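You operate a simulated robot arm through the tools that you are given. There is no shell and no other tool.

You are at the controls of a simulated robot arm. One attempt, no reset.

TASK
Put things in order on the top of the test bench. At the end: the brown wooden stick stands on top of the green spool; the orange tube is on the tiny cream bobbin; the black round brush stands on top of the gold nut; the blue peg is on the tiny black bobbin; whatever was shut is shut again. Leave all else as you found it, and nothing knocked over.

Only the result counts: the job must be done as asked and must still hold three seconds after the hand-in. Knocking over, shifting, dropping, spilling or breaking anything else fails it.

THE ROBOT
A 7-joint arm with a two-finger parallel gripper, fixed in place. Base frame: the origin is at the foot of the arm, x ahead of it, y to its left, z up; the work surface is at about z = 0. Lengths are in m, angles in rad, forces in N, time in s.
With the tool pointing down near the work surface it reaches from about 0.24 to 0.62 m from the base axis. Its first joint turns from -1.152 to 1.152 rad. Payload 2.6 kg.
The TCP is the grasp point between the finger pads, 0.03 m short of the fingertips. In the tool frame z runs along the fingers and y along their closing line. Largest opening 0.094 m; finger width 0.028, thickness 0.01; the body of the gripper, 0.05 by 0.096 m, starts 0.055 m behind the TCP.
Orientation is that of the tool frame in the base frame, as a unit quaternion [x, y, z, w]. With the fingers straight down and closing along the base's y, the tool's x points along the base's -x, its y along +y and its z along -z.

THE INTERFACE
- The arm moves only by the tool apply_moves. Its argument "steps" is a list of rows, each an object (a shift or turn left out is 0, a gripper value left out holds the last) with "linear": the shift along the base's x, y, z in units of 30 mm (1.0 is 30 mm), a list of three; "dr": the turn, a rotation vector about the base's x, y, z in units of 6 degrees (1.0 is 6 degrees), a list of three; "hand": the finger opening in m, from 0 to 0.094. In form: [{"linear": [tx, ty, tz], "dr": [ax, ay, az], "hand": hand}, ...]. A call has 1 to 20 rows; each row shifts and turns the commanded pose from where the row before left it. A call with a number of a shift or a turn outside -1 to 1 is refused whole. A row lasts 0.2 s, in which the tool goes at most 0.05 m and 0.15 rad; a call with a longer step from one row to the next is refused whole, and so is a gripper value outside its range. A pose out of reach is approached as far as the arm can. The call stops where the force on the tool passes 40 N (or 10 N more than at its start, if that is more) or the arm is blocked; 0.2 s more then pass. Each finger travels about 0.072 m/s and halts on what it meets, pressing with about 29 N; the grip force reading is that of the motor and also rises with nothing between the fingers. The clock runs only during rows and for 0.2 s after the last one: add rows that do not move to give the fingers time. The reply holds the time, the measured pose of the TCP, the force on the tool along the base axes, the opening and the grip force, in the units named above and with some noise, with the torque about the TCP (base axes, N m) and any sound that the robot's microphone picked up.
- Cameras (640 x 400 px; columns grow to the right, rows downward): "scene" is fixed at [0.0353, 0.4373, 0.5875]; the picture's right is [-0.78, -0.63, 0.00], its down [-0.29, 0.36, -0.89] and it looks along [0.56, -0.69, -0.46] (base axes); focal length 350 px, centre (320, 200). "wrist" rides on the gripper at [0.076, 0.014, -0.102] in the tool frame; the picture's right is [-0.18, 0.98, 0.00], its down [-0.75, -0.14, -0.64] and it looks along [-0.63, -0.12, 0.77] (tool axes); focal length 243 px, centre (320, 200). There is no depth. A picture from a camera that has moved, and an enlarged one, comes with that camera's place and axes in the base frame and with its lens. The place of the scene camera against the robot may be out by one fixed shift of up to 0.018 m in any direction.
- snapshot(camera): a new picture of that camera. No time passes.
- close_up(camera, box): a new picture of the part [left, top, right, bottom] of that camera's present view, enlarged. No time passes.
- hand_in(): hands the job in; it is judged then, once.

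Places have to be worked out from the pictures, the camera data and where the tool is seen. Open the gripper and draw the arm clear of the work before you hand the job in, unless the task says otherwise.

The tools are called as a command line: name --argument value ..., lists and objects as JSON in quotes. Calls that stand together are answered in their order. apply_moves: Moves the arm, as the interface text tells. Its arguments: {"type":"object","properties":{"steps":{"type":"array"}},"required":["steps"]} The other tools are called the same way: snapshot (camera) takes a picture; close_up (camera, box) takes an enlarged picture of a part of a camera's view; hand_in () hands the job in.

At the start:

```text
time: 0.0
eef_pos: [0.4127, -0.1082, 0.3484]
orientation: [0.0, 1.0, 0.0, 0.001]
ft_force: [0.0, -0.5, 0.4]
torque: [-0.01, 0.01, -0.02]
grip_width: 0.0941
grip_force: 0.1
```

scene: 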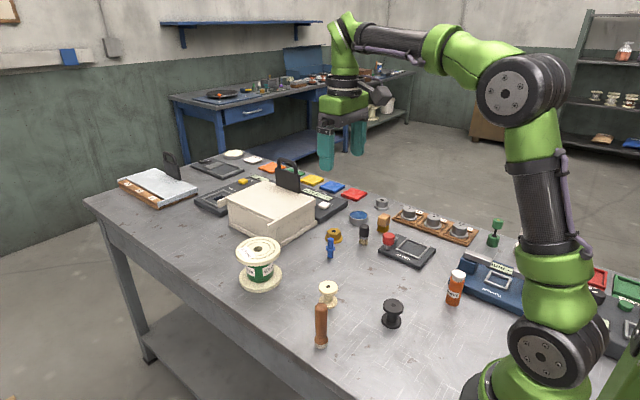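
wrist: 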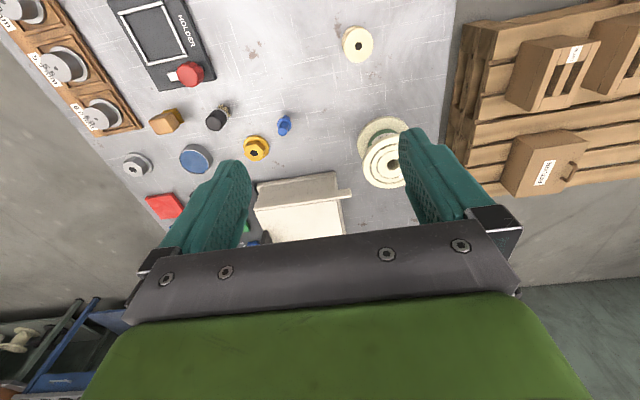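

I'll begin by looking closely at the scene from both cameras to identify each object.

close_up --camera "scene" --box '[220, 180, 420, 305]'

close_up --camera "scene" --box '[280, 240, 520, 390]'

close_up --camera "scene" --box '[100, 130, 340, 280]'

close_up --camera "scene" --box '[440, 200, 640, 325]'

close_up --camera "wrist" --box '[120, 80, 440, 280]'

```text
3.20 times, centred on (320, 242) of scene
camera zoom: at [0.0353, 0.4373, 0.5875], right [-0.78, -0.63, 0.0], down [-0.29, 0.36, -0.89], along [0.56, -0.69, -0.46], focal length 1120 px, centre (320, 64)
```

zoom: 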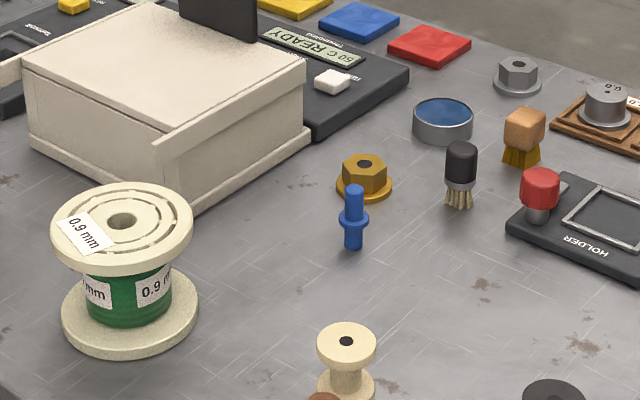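

```text
2.67 times, centred on (400, 315) of scene
camera zoom: at [0.0353, 0.4373, 0.5875], right [-0.78, -0.63, 0.0], down [-0.29, 0.36, -0.89], along [0.56, -0.69, -0.46], focal length 933 px, centre (107, -107)
```

zoom: 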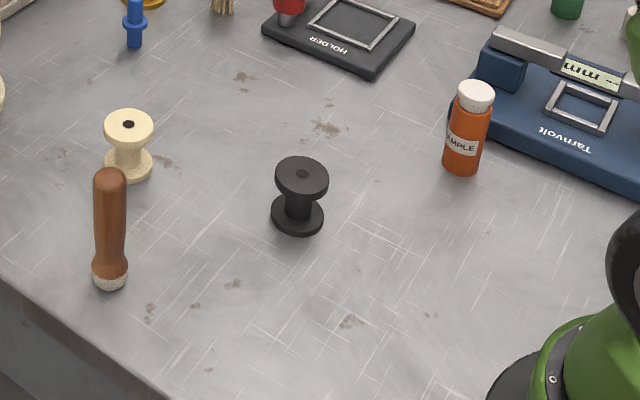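

```text
2.67 times, centred on (220, 205) of scene
camera zoom: at [0.0353, 0.4373, 0.5875], right [-0.78, -0.63, 0.0], down [-0.29, 0.36, -0.89], along [0.56, -0.69, -0.46], focal length 933 px, centre (587, 187)
```

zoom: 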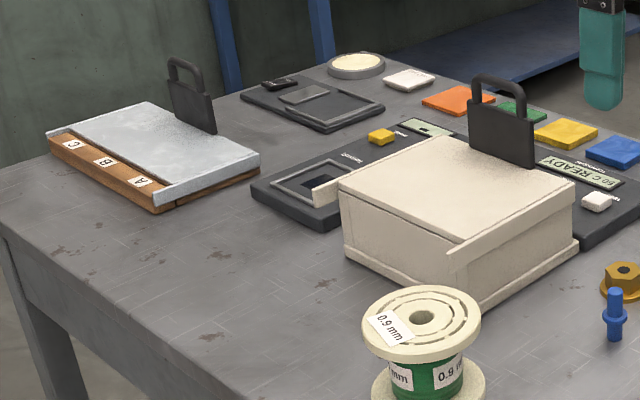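

```text
3.20 times, centred on (540, 262) of scene
camera zoom: at [0.0353, 0.4373, 0.5875], right [-0.78, -0.63, 0.0], down [-0.29, 0.36, -0.89], along [0.56, -0.69, -0.46], focal length 1120 px, centre (-384, 0)
```

zoom: 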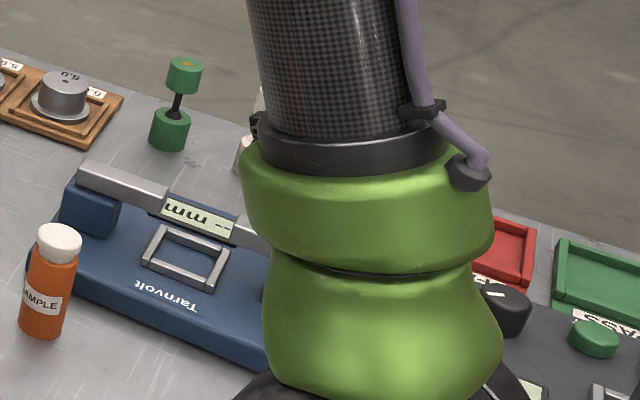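

```text
2.00 times, centred on (280, 180) of wrist
camera zoom: at [0.3366, -0.0939, 0.4505], right [0.18, 0.98, 0.0], down [0.75, -0.14, 0.64], along [0.63, -0.12, -0.77], focal length 485 px, centre (400, 240)
```

zoom: 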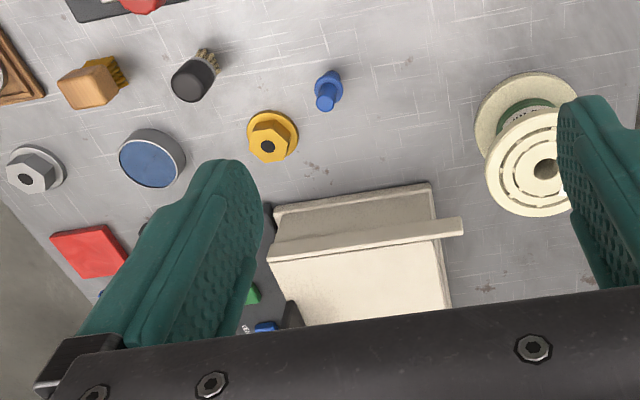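

The visible objects are the wooden stick at about (0.335, 0.05), the cream bobbin at about (0.396, -0.054), the green-wound spool at about (0.58, -0.014), and the peg, nut and brush farther out. I'll bring the wrist camera over the stick and bobbin area for better position estimates, staying high.

apply_moves --steps '[{"linear": [-0.6, 0.9, -0.6]}, {"linear": [-0.6, 0.9, -0.6]}, {"linear": [-0.6, 0.9, -0.6]}, {"linear": [-0.6, 0.9, -0.6]}, {"linear": [0, 0, 0]}, {"linear": [0, 0, 0]}]'

```text
time: 1.4
eef_pos: [0.3422, 0.0011, 0.2759]
orientation: [0.0, 1.0, 0.0, 0.0]
ft_force: [0.6, 0.1, -0.2]
torque: [0.0, 0.01, 0.01]
grip_width: 0.0938
grip_force: 0.1
```

The arm is at (0.342, 0.001, 0.276). Now I'll take pictures from here.

snapshot --camera "wrist"

snapshot --camera "scene"

```text
taken
camera wrist: at [0.2657, 0.016, 0.377], right [0.18, 0.98, 0.0], down [0.75, -0.14, 0.64], along [0.63, -0.12, -0.77], focal length 243 px, centre (320, 200)
```

wrist: 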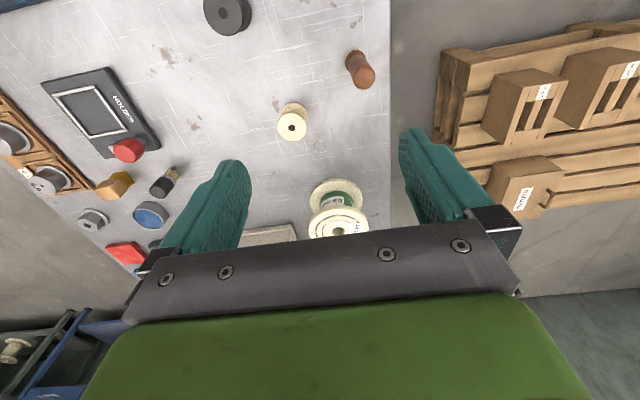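

```text
taken
```

scene: 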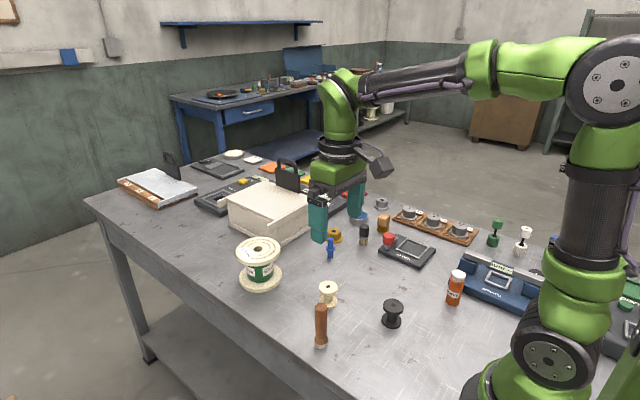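

I'll enlarge the stick/bobbin region and other regions in the wrist view for accurate pixel readings.

close_up --camera "wrist" --box '[260, 30, 420, 130]'

close_up --camera "wrist" --box '[190, 0, 350, 100]'

close_up --camera "wrist" --box '[280, 150, 400, 240]'

```text
4.00 times, centred on (340, 80) of wrist
camera zoom: at [0.2657, 0.016, 0.377], right [0.18, 0.98, 0.0], down [0.75, -0.14, 0.64], along [0.63, -0.12, -0.77], focal length 970 px, centre (240, 680)
```

zoom: 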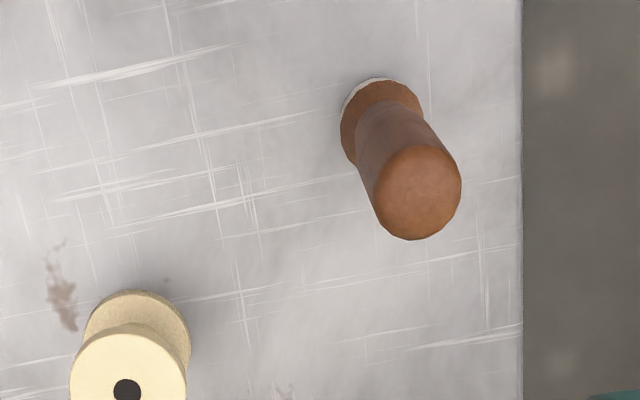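

```text
4.00 times, centred on (270, 50) of wrist
camera zoom: at [0.2657, 0.016, 0.377], right [0.18, 0.98, 0.0], down [0.75, -0.14, 0.64], along [0.63, -0.12, -0.77], focal length 970 px, centre (520, 800)
```

zoom: 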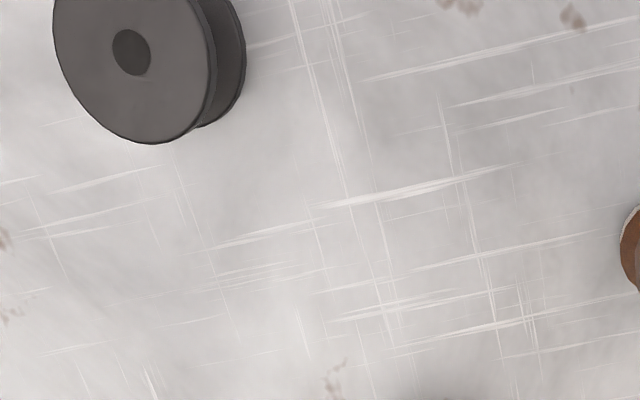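

```text
4.44 times, centred on (340, 195) of wrist
camera zoom: at [0.2657, 0.016, 0.377], right [0.18, 0.98, 0.0], down [0.75, -0.14, 0.64], along [0.63, -0.12, -0.77], focal length 1078 px, centre (231, 222)
```

zoom: 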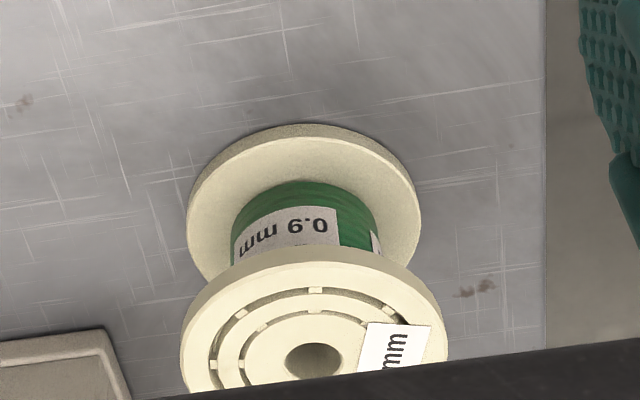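

The stick is at about (0.340, 0.052) and about 0.10 tall, the cream bobbin at (0.398, -0.050) with its top near z 0.045, the black bobbin at (0.26, -0.09), and the spool at (0.573, -0.008) with its top near 0.09. I'll move above the stick and check alignment before descending.

apply_moves --steps '[{"linear": [0, 0.85, -0.7]}, {"linear": [0, 0.85, -0.7]}, {"linear": [0, 0, -0.7]}, {"linear": [0, 0, 0]}, {"linear": [0, 0, 0]}]'

snapshot --camera "wrist"

snapshot --camera "scene"

```text
time: 2.6
eef_pos: [0.3419, 0.053, 0.2133]
orientation: [0.0, 1.0, 0.0, -0.001]
ft_force: [0.7, 0.8, 0.3]
torque: [0.0, 0.0, -0.01]
grip_width: 0.0938
grip_force: 0.0
```

```text
taken
camera wrist: at [0.2649, 0.0659, 0.3146], right [0.18, 0.98, 0.0], down [0.75, -0.14, 0.64], along [0.63, -0.12, -0.77], focal length 243 px, centre (320, 200)
```

wrist: 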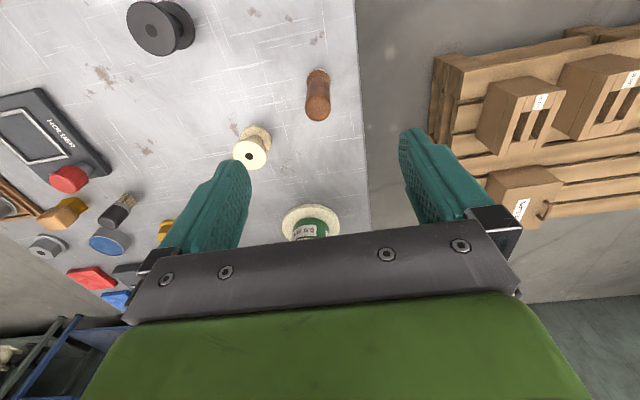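

```text
taken
```

scene: 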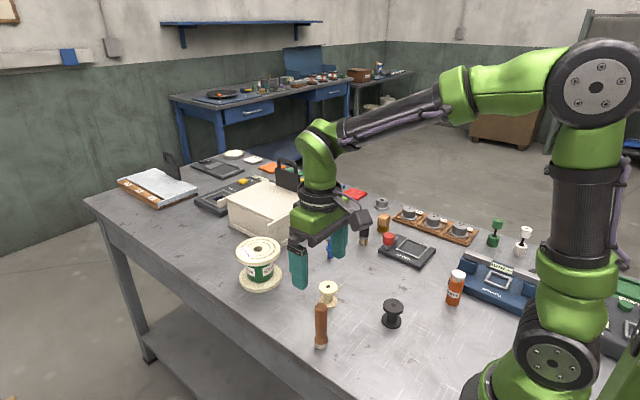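

The stick is nearly on the tool axis. I'll zoom in to measure the remaining offset.

close_up --camera "wrist" --box '[270, 50, 370, 130]'

```text
5.00 times, centred on (320, 90) of wrist
camera zoom: at [0.2649, 0.0659, 0.3146], right [0.18, 0.98, 0.0], down [0.75, -0.14, 0.64], along [0.63, -0.12, -0.77], focal length 1213 px, centre (320, 750)
```

zoom: 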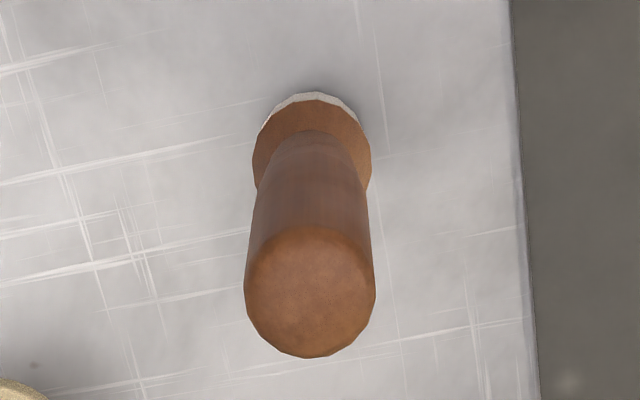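

The stick's base is about 2 mm to -y of the tool axis and aligned in x. I'll descend to z≈0.06 with that correction, with fingers open.

apply_moves --steps '[{"linear": [0, -0.06, -0.9]}, {"linear": [0, 0, -0.9]}, {"linear": [0, 0, -0.9]}, {"linear": [0, 0, -0.9]}, {"linear": [0, 0, -0.9]}, {"linear": [0, 0, -0.5]}, {"linear": [0, 0, 0]}]'

snapshot --camera "wrist"

snapshot --camera "scene"

```text
time: 4.2
eef_pos: [0.3405, 0.049, 0.064]
orientation: [-0.001, 1.0, 0.001, 0.0]
ft_force: [-0.2, 0.4, -1.2]
torque: [-0.04, 0.01, 0.01]
grip_width: 0.094
grip_force: 0.0
```

```text
taken
camera wrist: at [0.2645, 0.064, 0.1649], right [0.18, 0.98, 0.0], down [0.75, -0.14, 0.64], along [0.63, -0.12, -0.77], focal length 243 px, centre (320, 200)
```

wrist: 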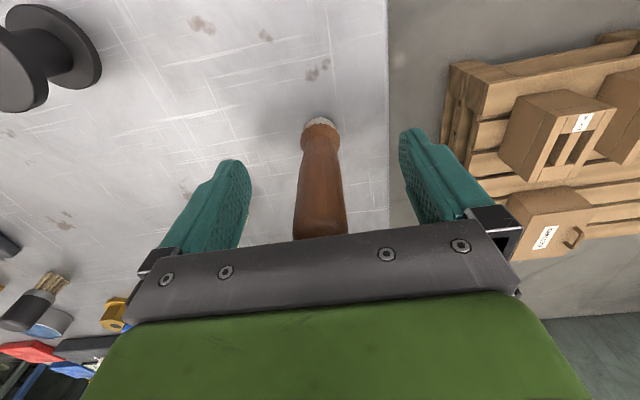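

```text
taken
```

scene: 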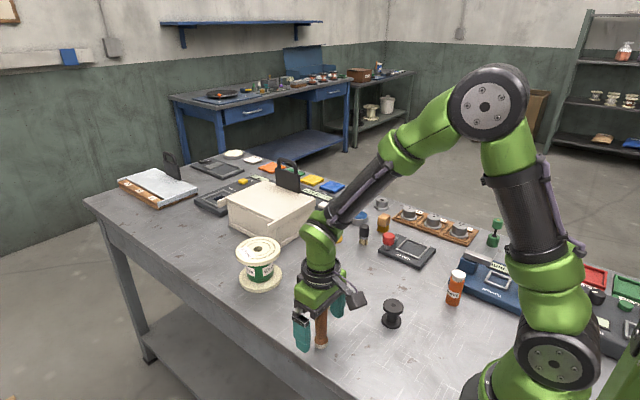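

The stick sits centred between the pads. Closing the gripper in stages now.

apply_moves --steps '[{"hand": 0.06}, {"hand": 0.04}, {"hand": 0.03}, {"hand": 0.024}, {"hand": 0.015}, {"hand": 0.0}, {"hand": 0.0}, {"hand": 0.0}]'

snapshot --camera "wrist"

```text
time: 6.0
eef_pos: [0.3399, 0.0498, 0.0645]
orientation: [0.0, 1.0, 0.0, 0.0]
ft_force: [-0.6, -0.5, 0.4]
torque: [0.0, -0.01, 0.0]
grip_width: 0.0223
grip_force: 28.7
```

```text
taken
camera wrist: at [0.2645, 0.064, 0.1652], right [0.18, 0.98, 0.0], down [0.75, -0.14, 0.64], along [0.63, -0.12, -0.77], focal length 243 px, centre (320, 200)
```

wrist: 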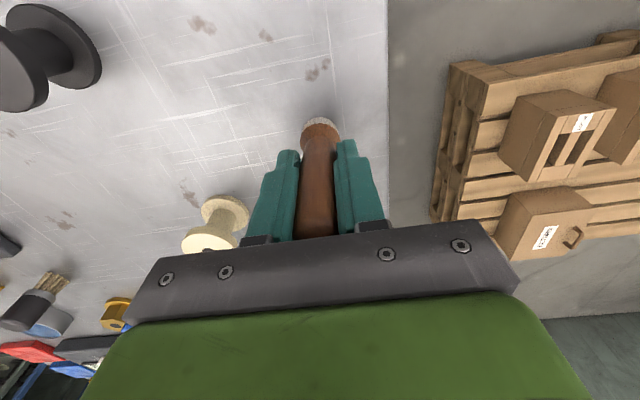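

Stick gripped (width 0.022, 28.7 N). I'll lift it straight up to z≈0.25, then carry it toward the spool, stopping short to look.

apply_moves --steps '[{"linear": [0, 0, 0.5]}, {"linear": [0, 0, 0.9]}, {"linear": [0, 0, 0.9]}, {"linear": [0, 0, 0.9]}, {"linear": [0, 0, 0.9]}, {"linear": [0, 0, 0.9]}, {"linear": [0, 0, 0.9]}, {"linear": [0, 0, 0.5]}, {"linear": [0.5, -0.15, 0]}, {"linear": [0.9, -0.35, 0]}, {"linear": [0.9, -0.35, 0]}, {"linear": [0.9, -0.35, 0]}, {"linear": [0.9, -0.35, 0]}, {"linear": [0.5, -0.2, 0]}, {"linear": [0, 0, 0]}, {"linear": [0, 0, 0]}]'

snapshot --camera "wrist"

snapshot --camera "scene"

```text
time: 9.4
eef_pos: [0.4791, -0.0047, 0.2562]
orientation: [0.0, 1.0, 0.0, 0.0]
ft_force: [-0.1, 0.1, 0.1]
torque: [0.03, 0.02, -0.02]
grip_width: 0.0221
grip_force: 29.1
```

```text
taken
camera wrist: at [0.4032, 0.0104, 0.3576], right [0.18, 0.98, 0.0], down [0.75, -0.14, 0.64], along [0.63, -0.12, -0.77], focal length 243 px, centre (320, 200)
```

wrist: 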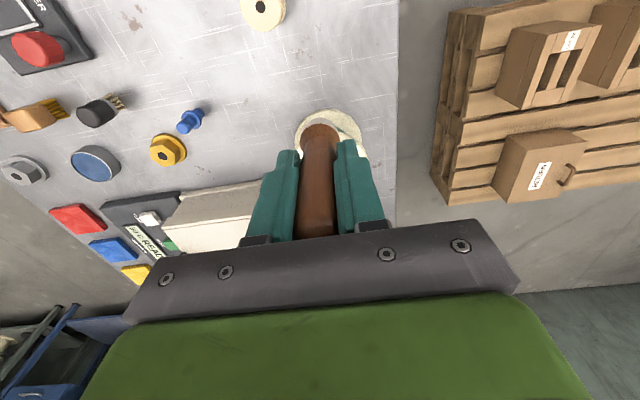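

```text
taken
```

scene: 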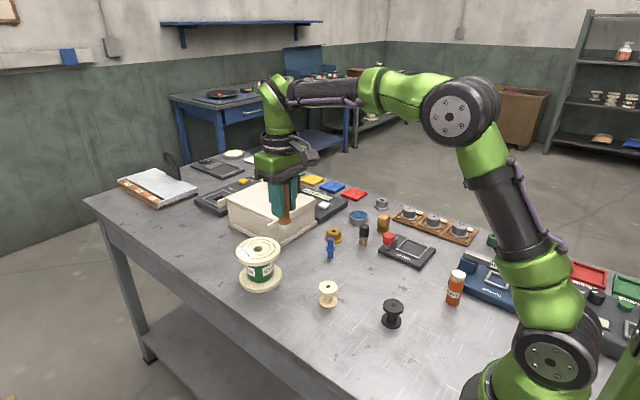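

The spool's lower flange is partly visible behind the stick. I'll enlarge this part, and use the scene camera as well.

close_up --camera "wrist" --box '[260, 90, 400, 190]'

close_up --camera "scene" --box '[200, 160, 340, 300]'

```text
4.00 times, centred on (330, 140) of wrist
camera zoom: at [0.4032, 0.0104, 0.3576], right [0.18, 0.98, 0.0], down [0.75, -0.14, 0.64], along [0.63, -0.12, -0.77], focal length 970 px, centre (280, 440)
```

zoom: 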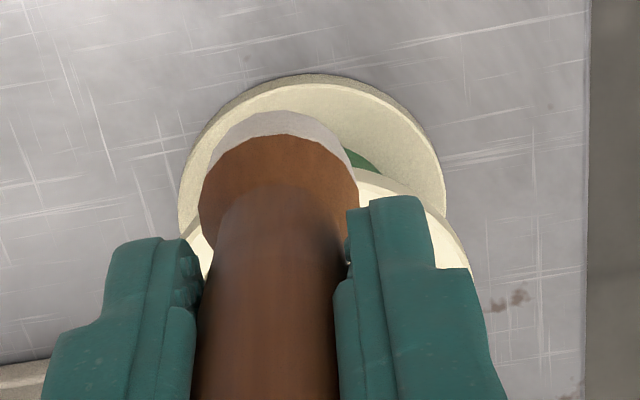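

```text
2.86 times, centred on (270, 230) of scene
camera zoom: at [0.0353, 0.4373, 0.5875], right [-0.78, -0.63, 0.0], down [-0.29, 0.36, -0.89], along [0.56, -0.69, -0.46], focal length 1000 px, centre (463, 114)
```

zoom: 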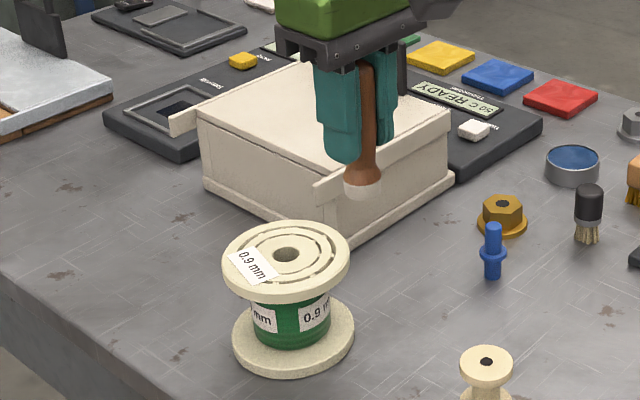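

The spool centre comes out at about (0.575, -0.008) with its top near z 0.09. I'll move above it, bringing the stick bottom to about 0.13, and check.

apply_moves --steps '[{"linear": [0.8, -0.04, 0]}, {"linear": [0.8, -0.04, 0]}, {"linear": [0.8, -0.04, 0]}, {"linear": [0.8, -0.03, 0]}, {"linear": [0, 0, -0.8]}, {"linear": [0, 0, -0.9]}, {"linear": [0, 0, 0]}, {"linear": [0, 0, 0]}]'

close_up --camera "wrist" --box '[240, 80, 400, 200]'

close_up --camera "scene" --box '[200, 160, 340, 300]'

```text
time: 11.2
eef_pos: [0.5718, -0.0064, 0.2062]
orientation: [0.0, 1.0, 0.0, 0.0]
ft_force: [-1.2, -0.4, -0.2]
torque: [0.03, 0.02, 0.01]
grip_width: 0.022
grip_force: 28.8
out of reach, approached as far as the arm can: row 4
```

```text
3.33 times, centred on (320, 140) of wrist
camera zoom: at [0.4953, 0.0074, 0.3072], right [0.18, 0.98, 0.0], down [0.75, -0.14, 0.64], along [0.63, -0.12, -0.77], focal length 809 px, centre (320, 400)
```

zoom: 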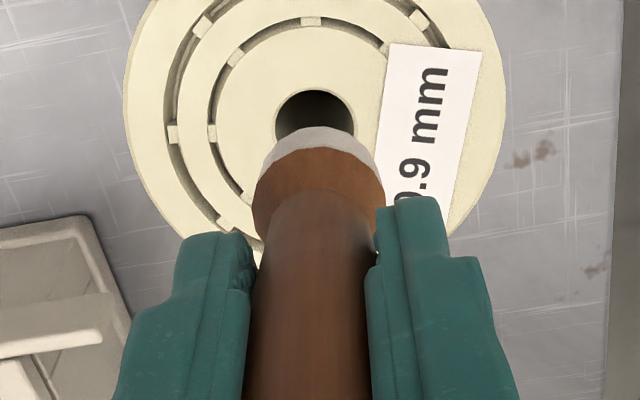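

```text
2.86 times, centred on (270, 230) of scene
camera zoom: at [0.0353, 0.4373, 0.5875], right [-0.78, -0.63, 0.0], down [-0.29, 0.36, -0.89], along [0.56, -0.69, -0.46], focal length 1000 px, centre (463, 114)
```

zoom: 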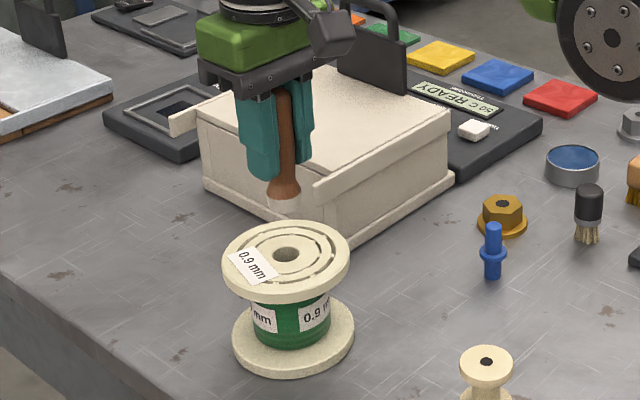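

The hole centre of the spool lies about 6–7 mm further in +x and 3 mm in -y from the tool axis. Row 4 was at the reach limit at that height, so I lower first and then shift.

apply_moves --steps '[{"linear": [0, 0, -0.5]}, {"linear": [0, 0, -0.5]}, {"linear": [0.1, -0.05, 0]}, {"linear": [0.1, -0.05, 0]}, {"linear": [0, 0, 0]}, {"linear": [0, 0, 0]}]'

close_up --camera "wrist" --box '[240, 80, 400, 200]'

close_up --camera "scene" --box '[200, 160, 340, 300]'

```text
time: 12.6
eef_pos: [0.5776, -0.0098, 0.1748]
orientation: [0.0, 1.0, 0.001, 0.0]
ft_force: [0.4, -0.1, -0.3]
torque: [-0.02, -0.02, 0.01]
grip_width: 0.022
grip_force: 29.3
```

```text
3.33 times, centred on (320, 140) of wrist
camera zoom: at [0.5018, 0.0046, 0.2762], right [0.18, 0.98, 0.0], down [0.75, -0.14, 0.64], along [0.63, -0.12, -0.77], focal length 809 px, centre (320, 400)
```

zoom: 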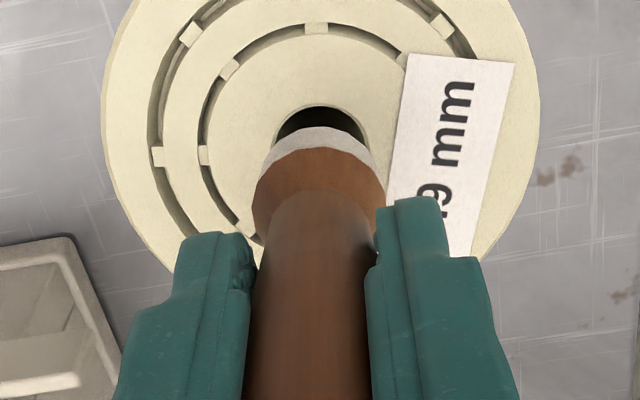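

```text
2.86 times, centred on (270, 230) of scene
camera zoom: at [0.0353, 0.4373, 0.5875], right [-0.78, -0.63, 0.0], down [-0.29, 0.36, -0.89], along [0.56, -0.69, -0.46], focal length 1000 px, centre (463, 114)
```

zoom: 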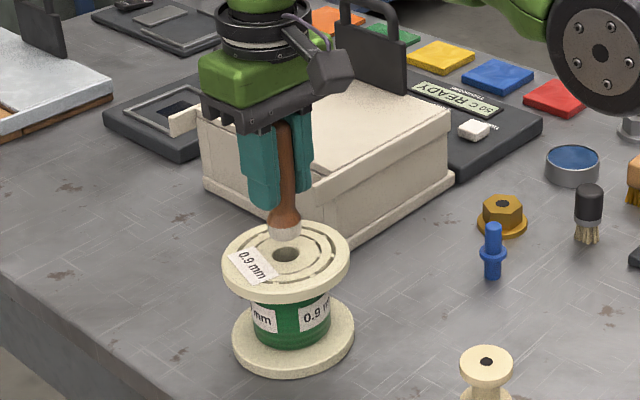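

The hole centre is now aligned with the tool axis within about 1–2 mm. I'll lower to just above the expected contact (TCP ≈ 0.152–0.155).

apply_moves --steps '[{"linear": [0.04, 0, -0.25]}, {"linear": [0, 0, -0.25]}, {"linear": [0, 0, -0.07]}, {"linear": [0, 0, 0]}]'

close_up --camera "scene" --box '[210, 180, 330, 300]'

```text
time: 13.6
eef_pos: [0.5788, -0.011, 0.1569]
orientation: [0.0, 1.0, 0.0, 0.001]
ft_force: [0.4, -0.4, -1.1]
torque: [0.0, -0.02, 0.0]
grip_width: 0.022
grip_force: 29.0
```

```text
3.33 times, centred on (270, 240) of scene
camera zoom: at [0.0353, 0.4373, 0.5875], right [-0.78, -0.63, 0.0], down [-0.29, 0.36, -0.89], along [0.56, -0.69, -0.46], focal length 1166 px, centre (487, 67)
```

zoom: 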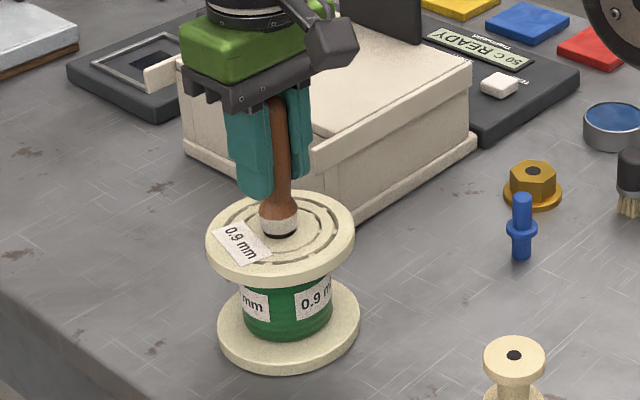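

The stick hovers just above the hole, with a sliver of dark still showing. I'll step down slowly, watching the force.

apply_moves --steps '[{"linear": [0, 0, -0.04]}, {"linear": [0, 0, -0.04]}, {"linear": [0, 0, 0]}]'

```text
time: 14.4
eef_pos: [0.5782, -0.0098, 0.1545]
orientation: [-0.001, 1.0, 0.0, 0.0]
ft_force: [-0.4, 0.3, -0.1]
torque: [0.03, -0.02, -0.02]
grip_width: 0.0219
grip_force: 29.0
```

No contact yet at z≈0.1545, so I continue down in small steps.

apply_moves --steps '[{"linear": [0, 0, -0.04]}, {"linear": [0, 0, -0.04]}, {"linear": [0, 0, 0]}]'

close_up --camera "scene" --box '[230, 200, 310, 260]'

```text
time: 15.2
eef_pos: [0.5805, -0.0097, 0.1529]
orientation: [0.0, 1.0, 0.0, 0.001]
ft_force: [-1.6, 0.0, 5.6]
torque: [0.01, 0.03, 0.0]
grip_width: 0.0222
grip_force: 28.8
```

```text
6.67 times, centred on (270, 230) of scene
camera zoom: at [0.0352, 0.4373, 0.5875], right [-0.78, -0.63, 0.0], down [-0.29, 0.36, -0.89], along [0.56, -0.69, -0.46], focal length 2333 px, centre (653, 0)
```

zoom: 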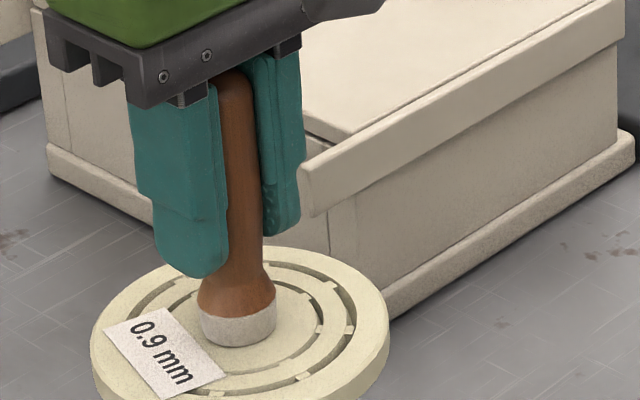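

Contact is registered (5.6 N upward) with the stick seated centrally on the spool. Now I release gently and check that it stands before retreating upward.

apply_moves --steps '[{"linear": [0, 0, 0.01], "hand": 0.026}, {"hand": 0.032}, {"hand": 0.045}, {"hand": 0.055}, {"hand": 0.055}]'

close_up --camera "scene" --box '[210, 170, 330, 270]'

snapshot --camera "wrist"

```text
time: 16.4
eef_pos: [0.5795, -0.0095, 0.1532]
orientation: [0.0, 1.0, 0.0, -0.001]
ft_force: [0.1, 0.4, -0.1]
torque: [0.0, 0.02, 0.01]
grip_width: 0.055
grip_force: 0.0
```

```text
4.00 times, centred on (270, 220) of scene
camera zoom: at [0.0353, 0.4373, 0.5875], right [-0.78, -0.63, 0.0], down [-0.29, 0.36, -0.89], along [0.56, -0.69, -0.46], focal length 1400 px, centre (520, 120)
```

zoom: 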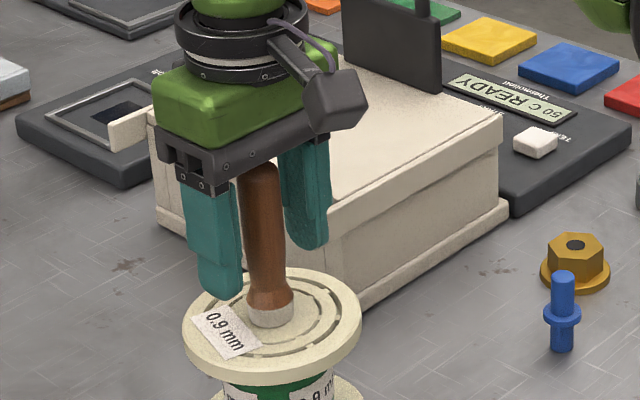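

```text
taken
camera wrist: at [0.503, 0.0054, 0.2546], right [0.18, 0.98, 0.0], down [0.75, -0.14, 0.64], along [0.63, -0.12, -0.77], focal length 243 px, centre (320, 200)
```

wrist: 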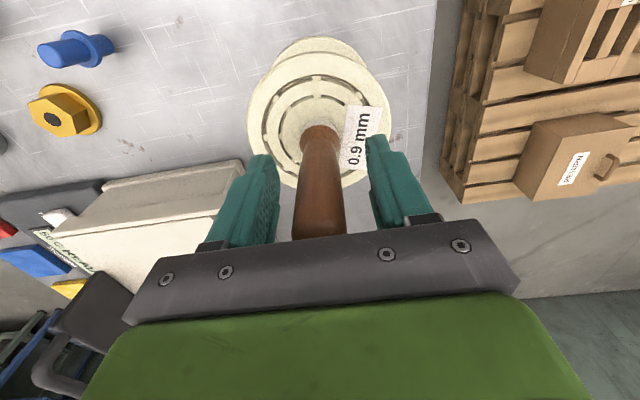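

The stick stands on its own on the spool. I retreat upward, drifting slightly inward to stay in reach, then move to a viewpoint over the peg, nut and brush.

apply_moves --steps '[{"linear": [0, 0, 0.6]}, {"linear": [0, 0, 0.9]}, {"linear": [-0.15, 0, 0.9]}, {"linear": [-0.25, 0, 0.9]}, {"linear": [-0.3, 0, 0.6]}, {"linear": [-0.7, -0.8, 0], "hand": 0.094}, {"linear": [-0.7, -0.8, 0]}, {"linear": [-0.7, -0.8, 0]}, {"linear": [-0.7, -0.8, 0]}, {"linear": [-0.7, -0.8, 0]}, {"linear": [-0.3, -0.8, 0]}, {"linear": [-0.3, -0.8, 0]}, {"linear": [0, 0, 0]}, {"linear": [0, 0, 0]}]'

snapshot --camera "wrist"

snapshot --camera "scene"

```text
time: 19.4
eef_pos: [0.4361, -0.1769, 0.271]
orientation: [0.0, 1.0, 0.0, 0.0]
ft_force: [0.0, -0.1, -1.3]
torque: [0.0, 0.04, 0.01]
grip_width: 0.0939
grip_force: 0.1
```

```text
taken
camera wrist: at [0.3595, -0.1627, 0.3718], right [0.18, 0.98, 0.0], down [0.75, -0.14, 0.64], along [0.63, -0.12, -0.77], focal length 243 px, centre (320, 200)
```

wrist: 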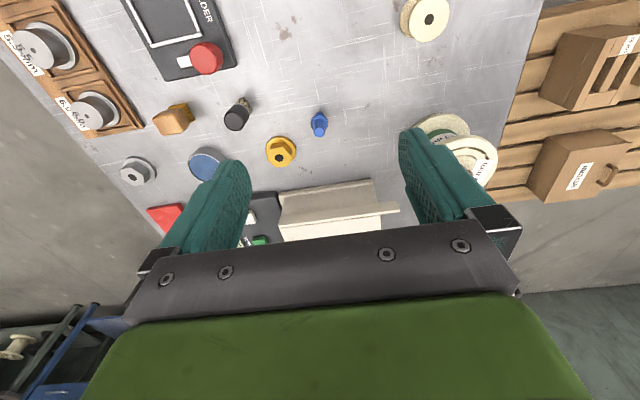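

```text
taken
```

scene: 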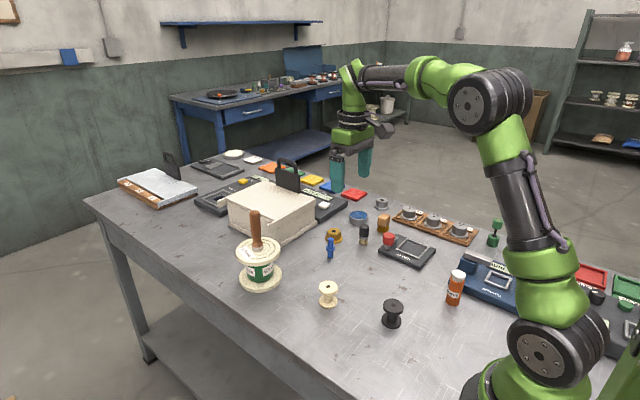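

The stick is standing well on the spool. Next I'll zoom in on the peg, nut and brush.

close_up --camera "wrist" --box '[200, 85, 360, 185]'

close_up --camera "scene" --box '[310, 210, 400, 270]'

close_up --camera "scene" --box '[360, 260, 480, 340]'

```text
4.00 times, centred on (280, 135) of wrist
camera zoom: at [0.3595, -0.1627, 0.3718], right [0.18, 0.98, 0.0], down [0.75, -0.14, 0.64], along [0.63, -0.12, -0.77], focal length 970 px, centre (480, 460)
```

zoom: 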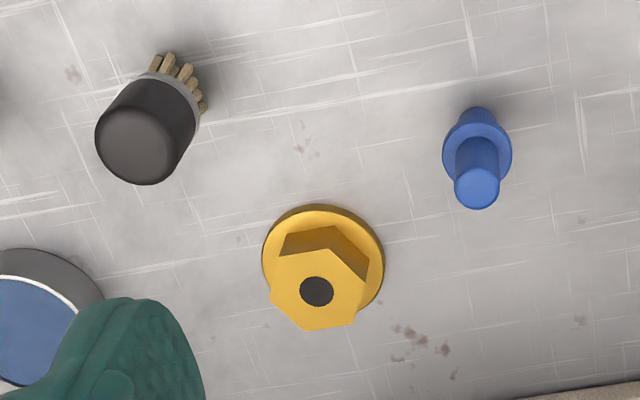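

```text
6.67 times, centred on (355, 240) of scene
camera zoom: at [0.0353, 0.4373, 0.5875], right [-0.78, -0.63, 0.0], down [-0.29, 0.36, -0.89], along [0.56, -0.69, -0.46], focal length 2333 px, centre (87, -67)
```

zoom: 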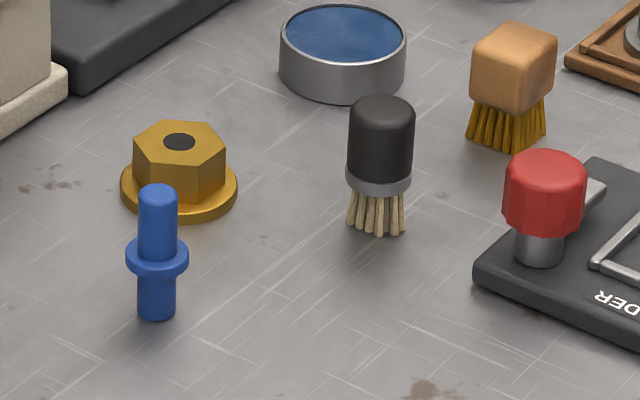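

```text
5.00 times, centred on (420, 300) of scene
camera zoom: at [0.0353, 0.4373, 0.5875], right [-0.78, -0.63, 0.0], down [-0.29, 0.36, -0.89], along [0.56, -0.69, -0.46], focal length 1750 px, centre (-180, -300)
```

zoom: 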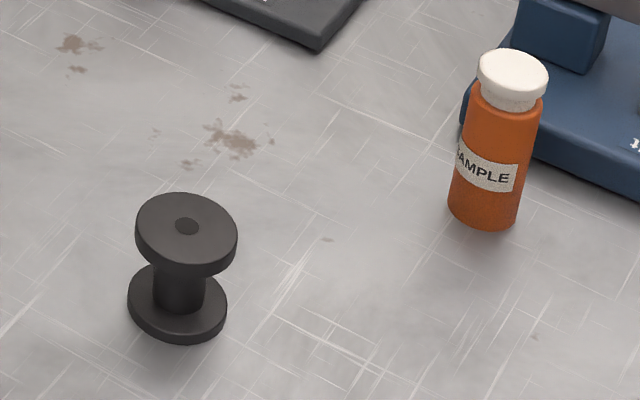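

The peg stands at about (0.499, -0.189). It is 0.055 tall, with a 16 mm pin and a 26 mm collar topping out near z 0.029. I'll grip the upper pin above the collar with a reduced opening, so first I hover over it and check alignment.

apply_moves --steps '[{"linear": [0.53, -0.1, -0.9], "hand": 0.05}, {"linear": [0.53, -0.1, -0.9]}, {"linear": [0.53, -0.1, -0.9]}, {"linear": [0.53, -0.1, -0.9]}, {"linear": [0, 0, 0]}, {"linear": [0, 0, 0]}]'

snapshot --camera "wrist"

close_up --camera "wrist" --box '[260, 60, 380, 160]'

```text
time: 20.8
eef_pos: [0.5004, -0.1911, 0.1635]
orientation: [-0.001, 1.0, -0.001, 0.0]
ft_force: [-0.2, -0.4, -1.4]
torque: [-0.01, 0.01, 0.02]
grip_width: 0.05
grip_force: 0.0
```

```text
taken
camera wrist: at [0.4238, -0.1767, 0.2646], right [0.18, 0.98, 0.0], down [0.75, -0.14, 0.64], along [0.63, -0.12, -0.77], focal length 243 px, centre (320, 200)
```

wrist: 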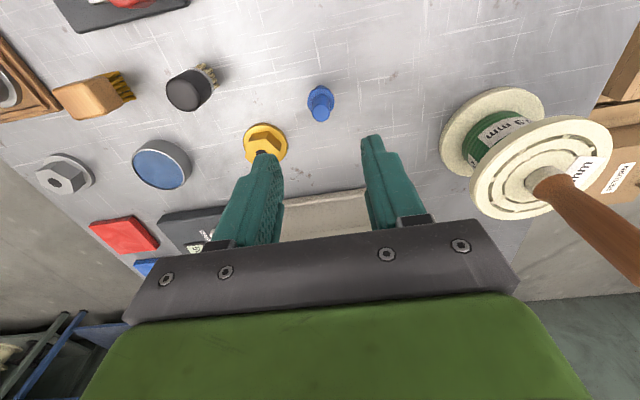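

```text
4.00 times, centred on (320, 110) of wrist
camera zoom: at [0.4238, -0.1767, 0.2646], right [0.18, 0.98, 0.0], down [0.75, -0.14, 0.64], along [0.63, -0.12, -0.77], focal length 970 px, centre (320, 560)
```

zoom: 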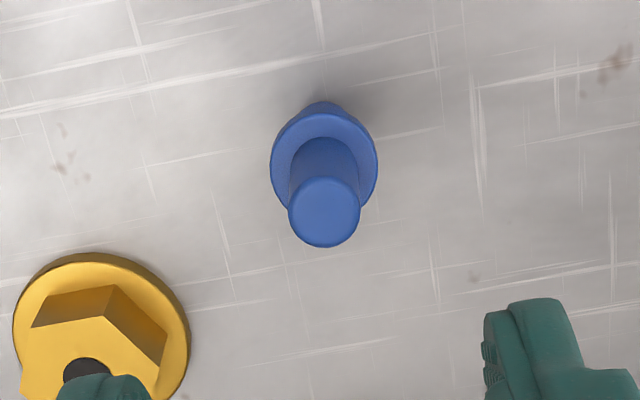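

Offsets are under 1 mm. I descend to z≈0.064 so the fingertips stay just above the collar.

apply_moves --steps '[{"linear": [-0.02, 0.03, -0.8]}, {"linear": [0, 0, -0.8]}, {"linear": [0, 0, -0.8]}, {"linear": [0, 0, -0.6]}, {"linear": [0, 0, -0.27]}, {"linear": [0, 0, 0]}, {"linear": [0, 0, 0]}]'

close_up --camera "wrist" --box '[240, 100, 400, 240]'

close_up --camera "scene" --box '[290, 190, 390, 270]'

```text
time: 22.4
eef_pos: [0.4981, -0.1887, 0.0642]
orientation: [0.0, 1.0, 0.0, 0.0]
ft_force: [-0.3, 0.6, -0.2]
torque: [0.03, -0.02, -0.02]
grip_width: 0.05
grip_force: 0.1
```

```text
2.86 times, centred on (320, 170) of wrist
camera zoom: at [0.4217, -0.1739, 0.1656], right [0.18, 0.98, 0.0], down [0.75, -0.14, 0.64], along [0.63, -0.12, -0.77], focal length 693 px, centre (320, 286)
```

zoom: 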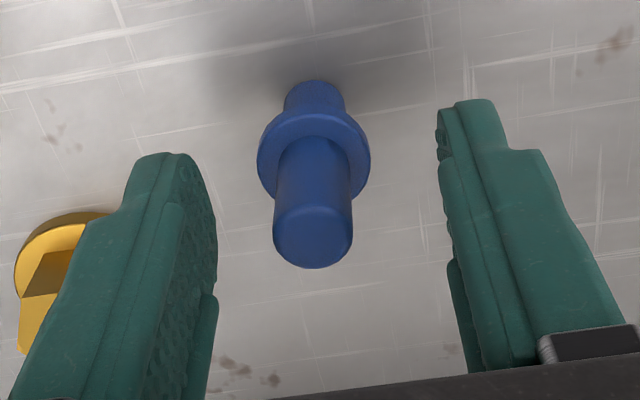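

```text
5.00 times, centred on (340, 230) of scene
camera zoom: at [0.0353, 0.4373, 0.5875], right [-0.78, -0.63, 0.0], down [-0.29, 0.36, -0.89], along [0.56, -0.69, -0.46], focal length 1750 px, centre (220, 50)
```

zoom: 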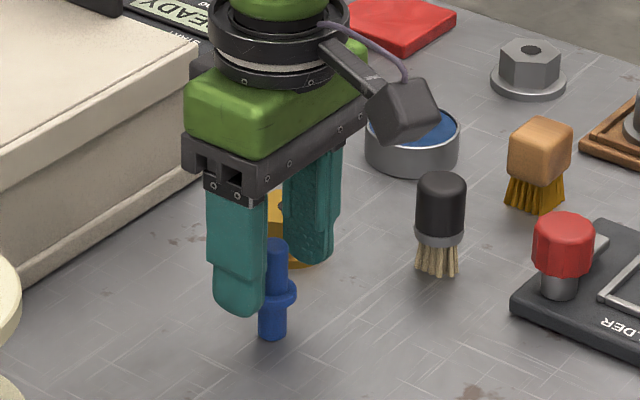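

The peg is about 1.3 mm to -y of centre, so I shift by that amount and close slowly on the upper pin.

apply_moves --steps '[{"linear": [0, -0.04, 0]}, {"linear": [0, 0, 0]}, {"hand": 0.03}, {"hand": 0.022}, {"hand": 0.019}, {"hand": 0.017}, {"hand": 0.015}, {"hand": 0.01}, {"hand": 0.0}, {"hand": 0.0}]'

close_up --camera "wrist" --box '[240, 100, 400, 240]'

close_up --camera "scene" --box '[290, 190, 390, 270]'

```text
time: 24.6
eef_pos: [0.499, -0.1896, 0.064]
orientation: [-0.001, 1.0, 0.0, 0.0]
ft_force: [0.2, -0.2, -0.5]
torque: [-0.02, -0.02, -0.05]
grip_width: 0.011
grip_force: 28.8
```

```text
2.86 times, centred on (320, 170) of wrist
camera zoom: at [0.4221, -0.175, 0.1654], right [0.18, 0.98, 0.0], down [0.75, -0.14, 0.64], along [0.63, -0.12, -0.77], focal length 693 px, centre (320, 286)
```

zoom: 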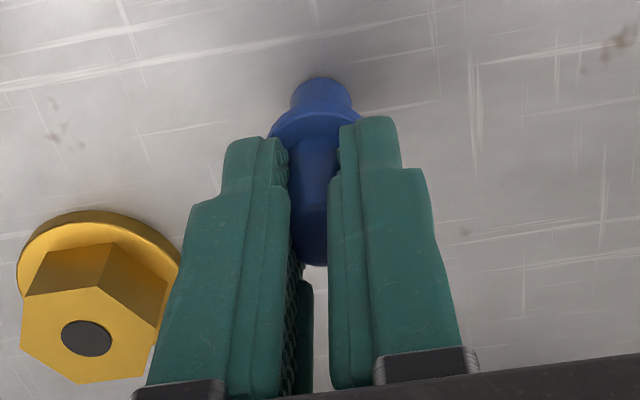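

```text
5.00 times, centred on (340, 230) of scene
camera zoom: at [0.0353, 0.4373, 0.5875], right [-0.78, -0.63, 0.0], down [-0.29, 0.36, -0.89], along [0.56, -0.69, -0.46], focal length 1750 px, centre (220, 50)
```

zoom: 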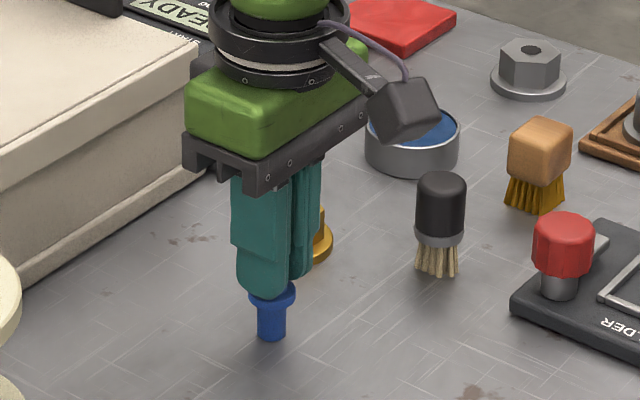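

The grip reads 28.8 N at width 0.011, and the peg still looks upright between the fingertips. I'll lift a little and check that it comes along straight.

apply_moves --steps '[{"linear": [0, 0, 0.3]}, {"linear": [0, 0, 0.6]}, {"linear": [0, 0, 0.6]}, {"linear": [0, 0, 0]}]'

close_up --camera "wrist" --box '[240, 100, 400, 240]'

close_up --camera "scene" --box '[290, 170, 390, 270]'

```text
time: 25.6
eef_pos: [0.498, -0.1889, 0.1076]
orientation: [0.001, 1.0, 0.0, 0.0]
ft_force: [0.5, 0.0, -0.2]
torque: [-0.02, 0.03, 0.02]
grip_width: 0.0111
grip_force: 28.8
```

```text
2.86 times, centred on (320, 170) of wrist
camera zoom: at [0.421, -0.1746, 0.2099], right [0.18, 0.98, 0.0], down [0.75, -0.14, 0.64], along [0.63, -0.12, -0.77], focal length 693 px, centre (320, 286)
```

zoom: 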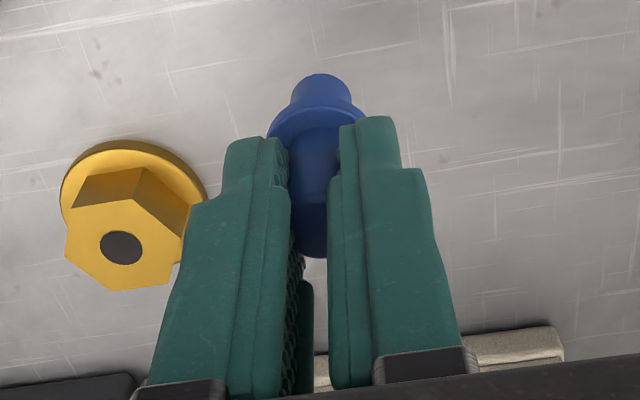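

```text
4.00 times, centred on (340, 220) of scene
camera zoom: at [0.0353, 0.4373, 0.5875], right [-0.78, -0.63, 0.0], down [-0.29, 0.36, -0.89], along [0.56, -0.69, -0.46], focal length 1400 px, centre (240, 120)
```

zoom: 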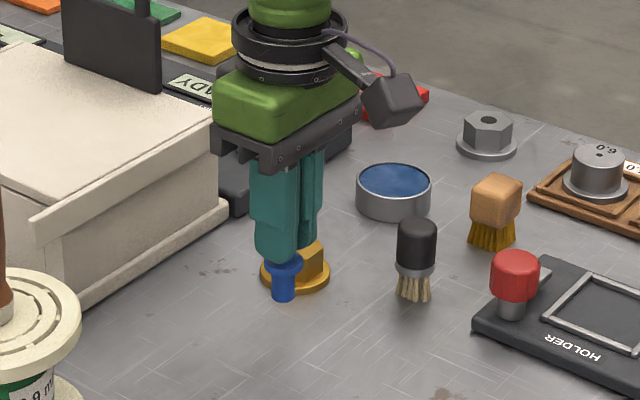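

The peg is held upright. I raise it further and carry it toward the black bobbin, stopping about 1 cm short in x to measure.

apply_moves --steps '[{"linear": [0, 0, 0.7]}, {"linear": [0, 0, 0.9]}, {"linear": [0, 0, 0.9]}, {"linear": [-0.5, 0.2, 0.3]}, {"linear": [-0.95, 0.4, 0]}, {"linear": [-0.95, 0.4, 0]}, {"linear": [-0.95, 0.4, 0]}, {"linear": [-0.95, 0.4, 0]}, {"linear": [-0.95, 0.4, 0]}, {"linear": [-0.95, 0.4, 0]}, {"linear": [-0.95, 0.4, 0]}, {"linear": [-0.5, 0.2, 0]}, {"linear": [0, 0, 0]}, {"linear": [0, 0, 0]}]'

snapshot --camera "wrist"

close_up --camera "wrist" --box '[240, 60, 400, 180]'

snapshot --camera "scene"

```text
time: 28.6
eef_pos: [0.2683, -0.0931, 0.1926]
orientation: [-0.001, 1.0, 0.0, 0.0]
ft_force: [0.4, 0.1, 0.0]
torque: [-0.01, 0.03, -0.01]
grip_width: 0.0137
grip_force: 28.9
```

```text
taken
camera wrist: at [0.1912, -0.0786, 0.294], right [0.18, 0.98, 0.0], down [0.75, -0.14, 0.64], along [0.63, -0.12, -0.77], focal length 243 px, centre (320, 200)
```

wrist: 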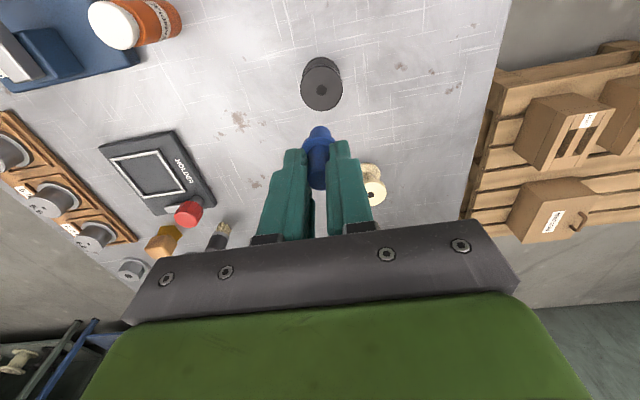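

```text
3.33 times, centred on (320, 120) of wrist
camera zoom: at [0.1912, -0.0786, 0.294], right [0.18, 0.98, 0.0], down [0.75, -0.14, 0.64], along [0.63, -0.12, -0.77], focal length 809 px, centre (320, 467)
```

zoom: 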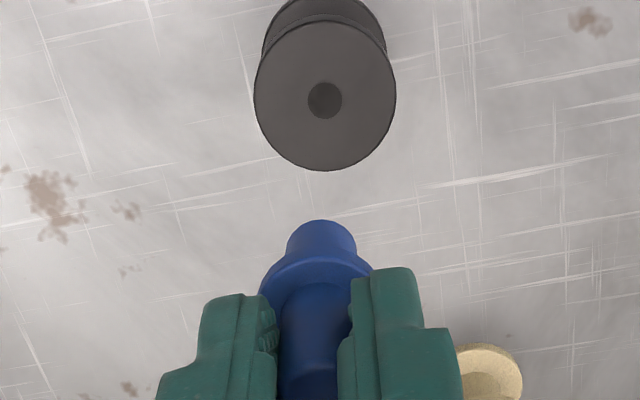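

```text
taken
```

scene: 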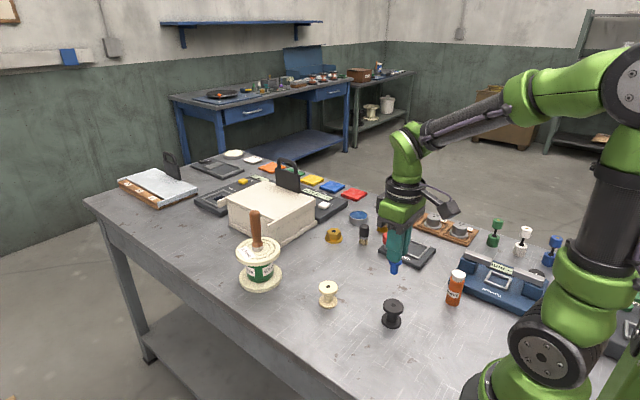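

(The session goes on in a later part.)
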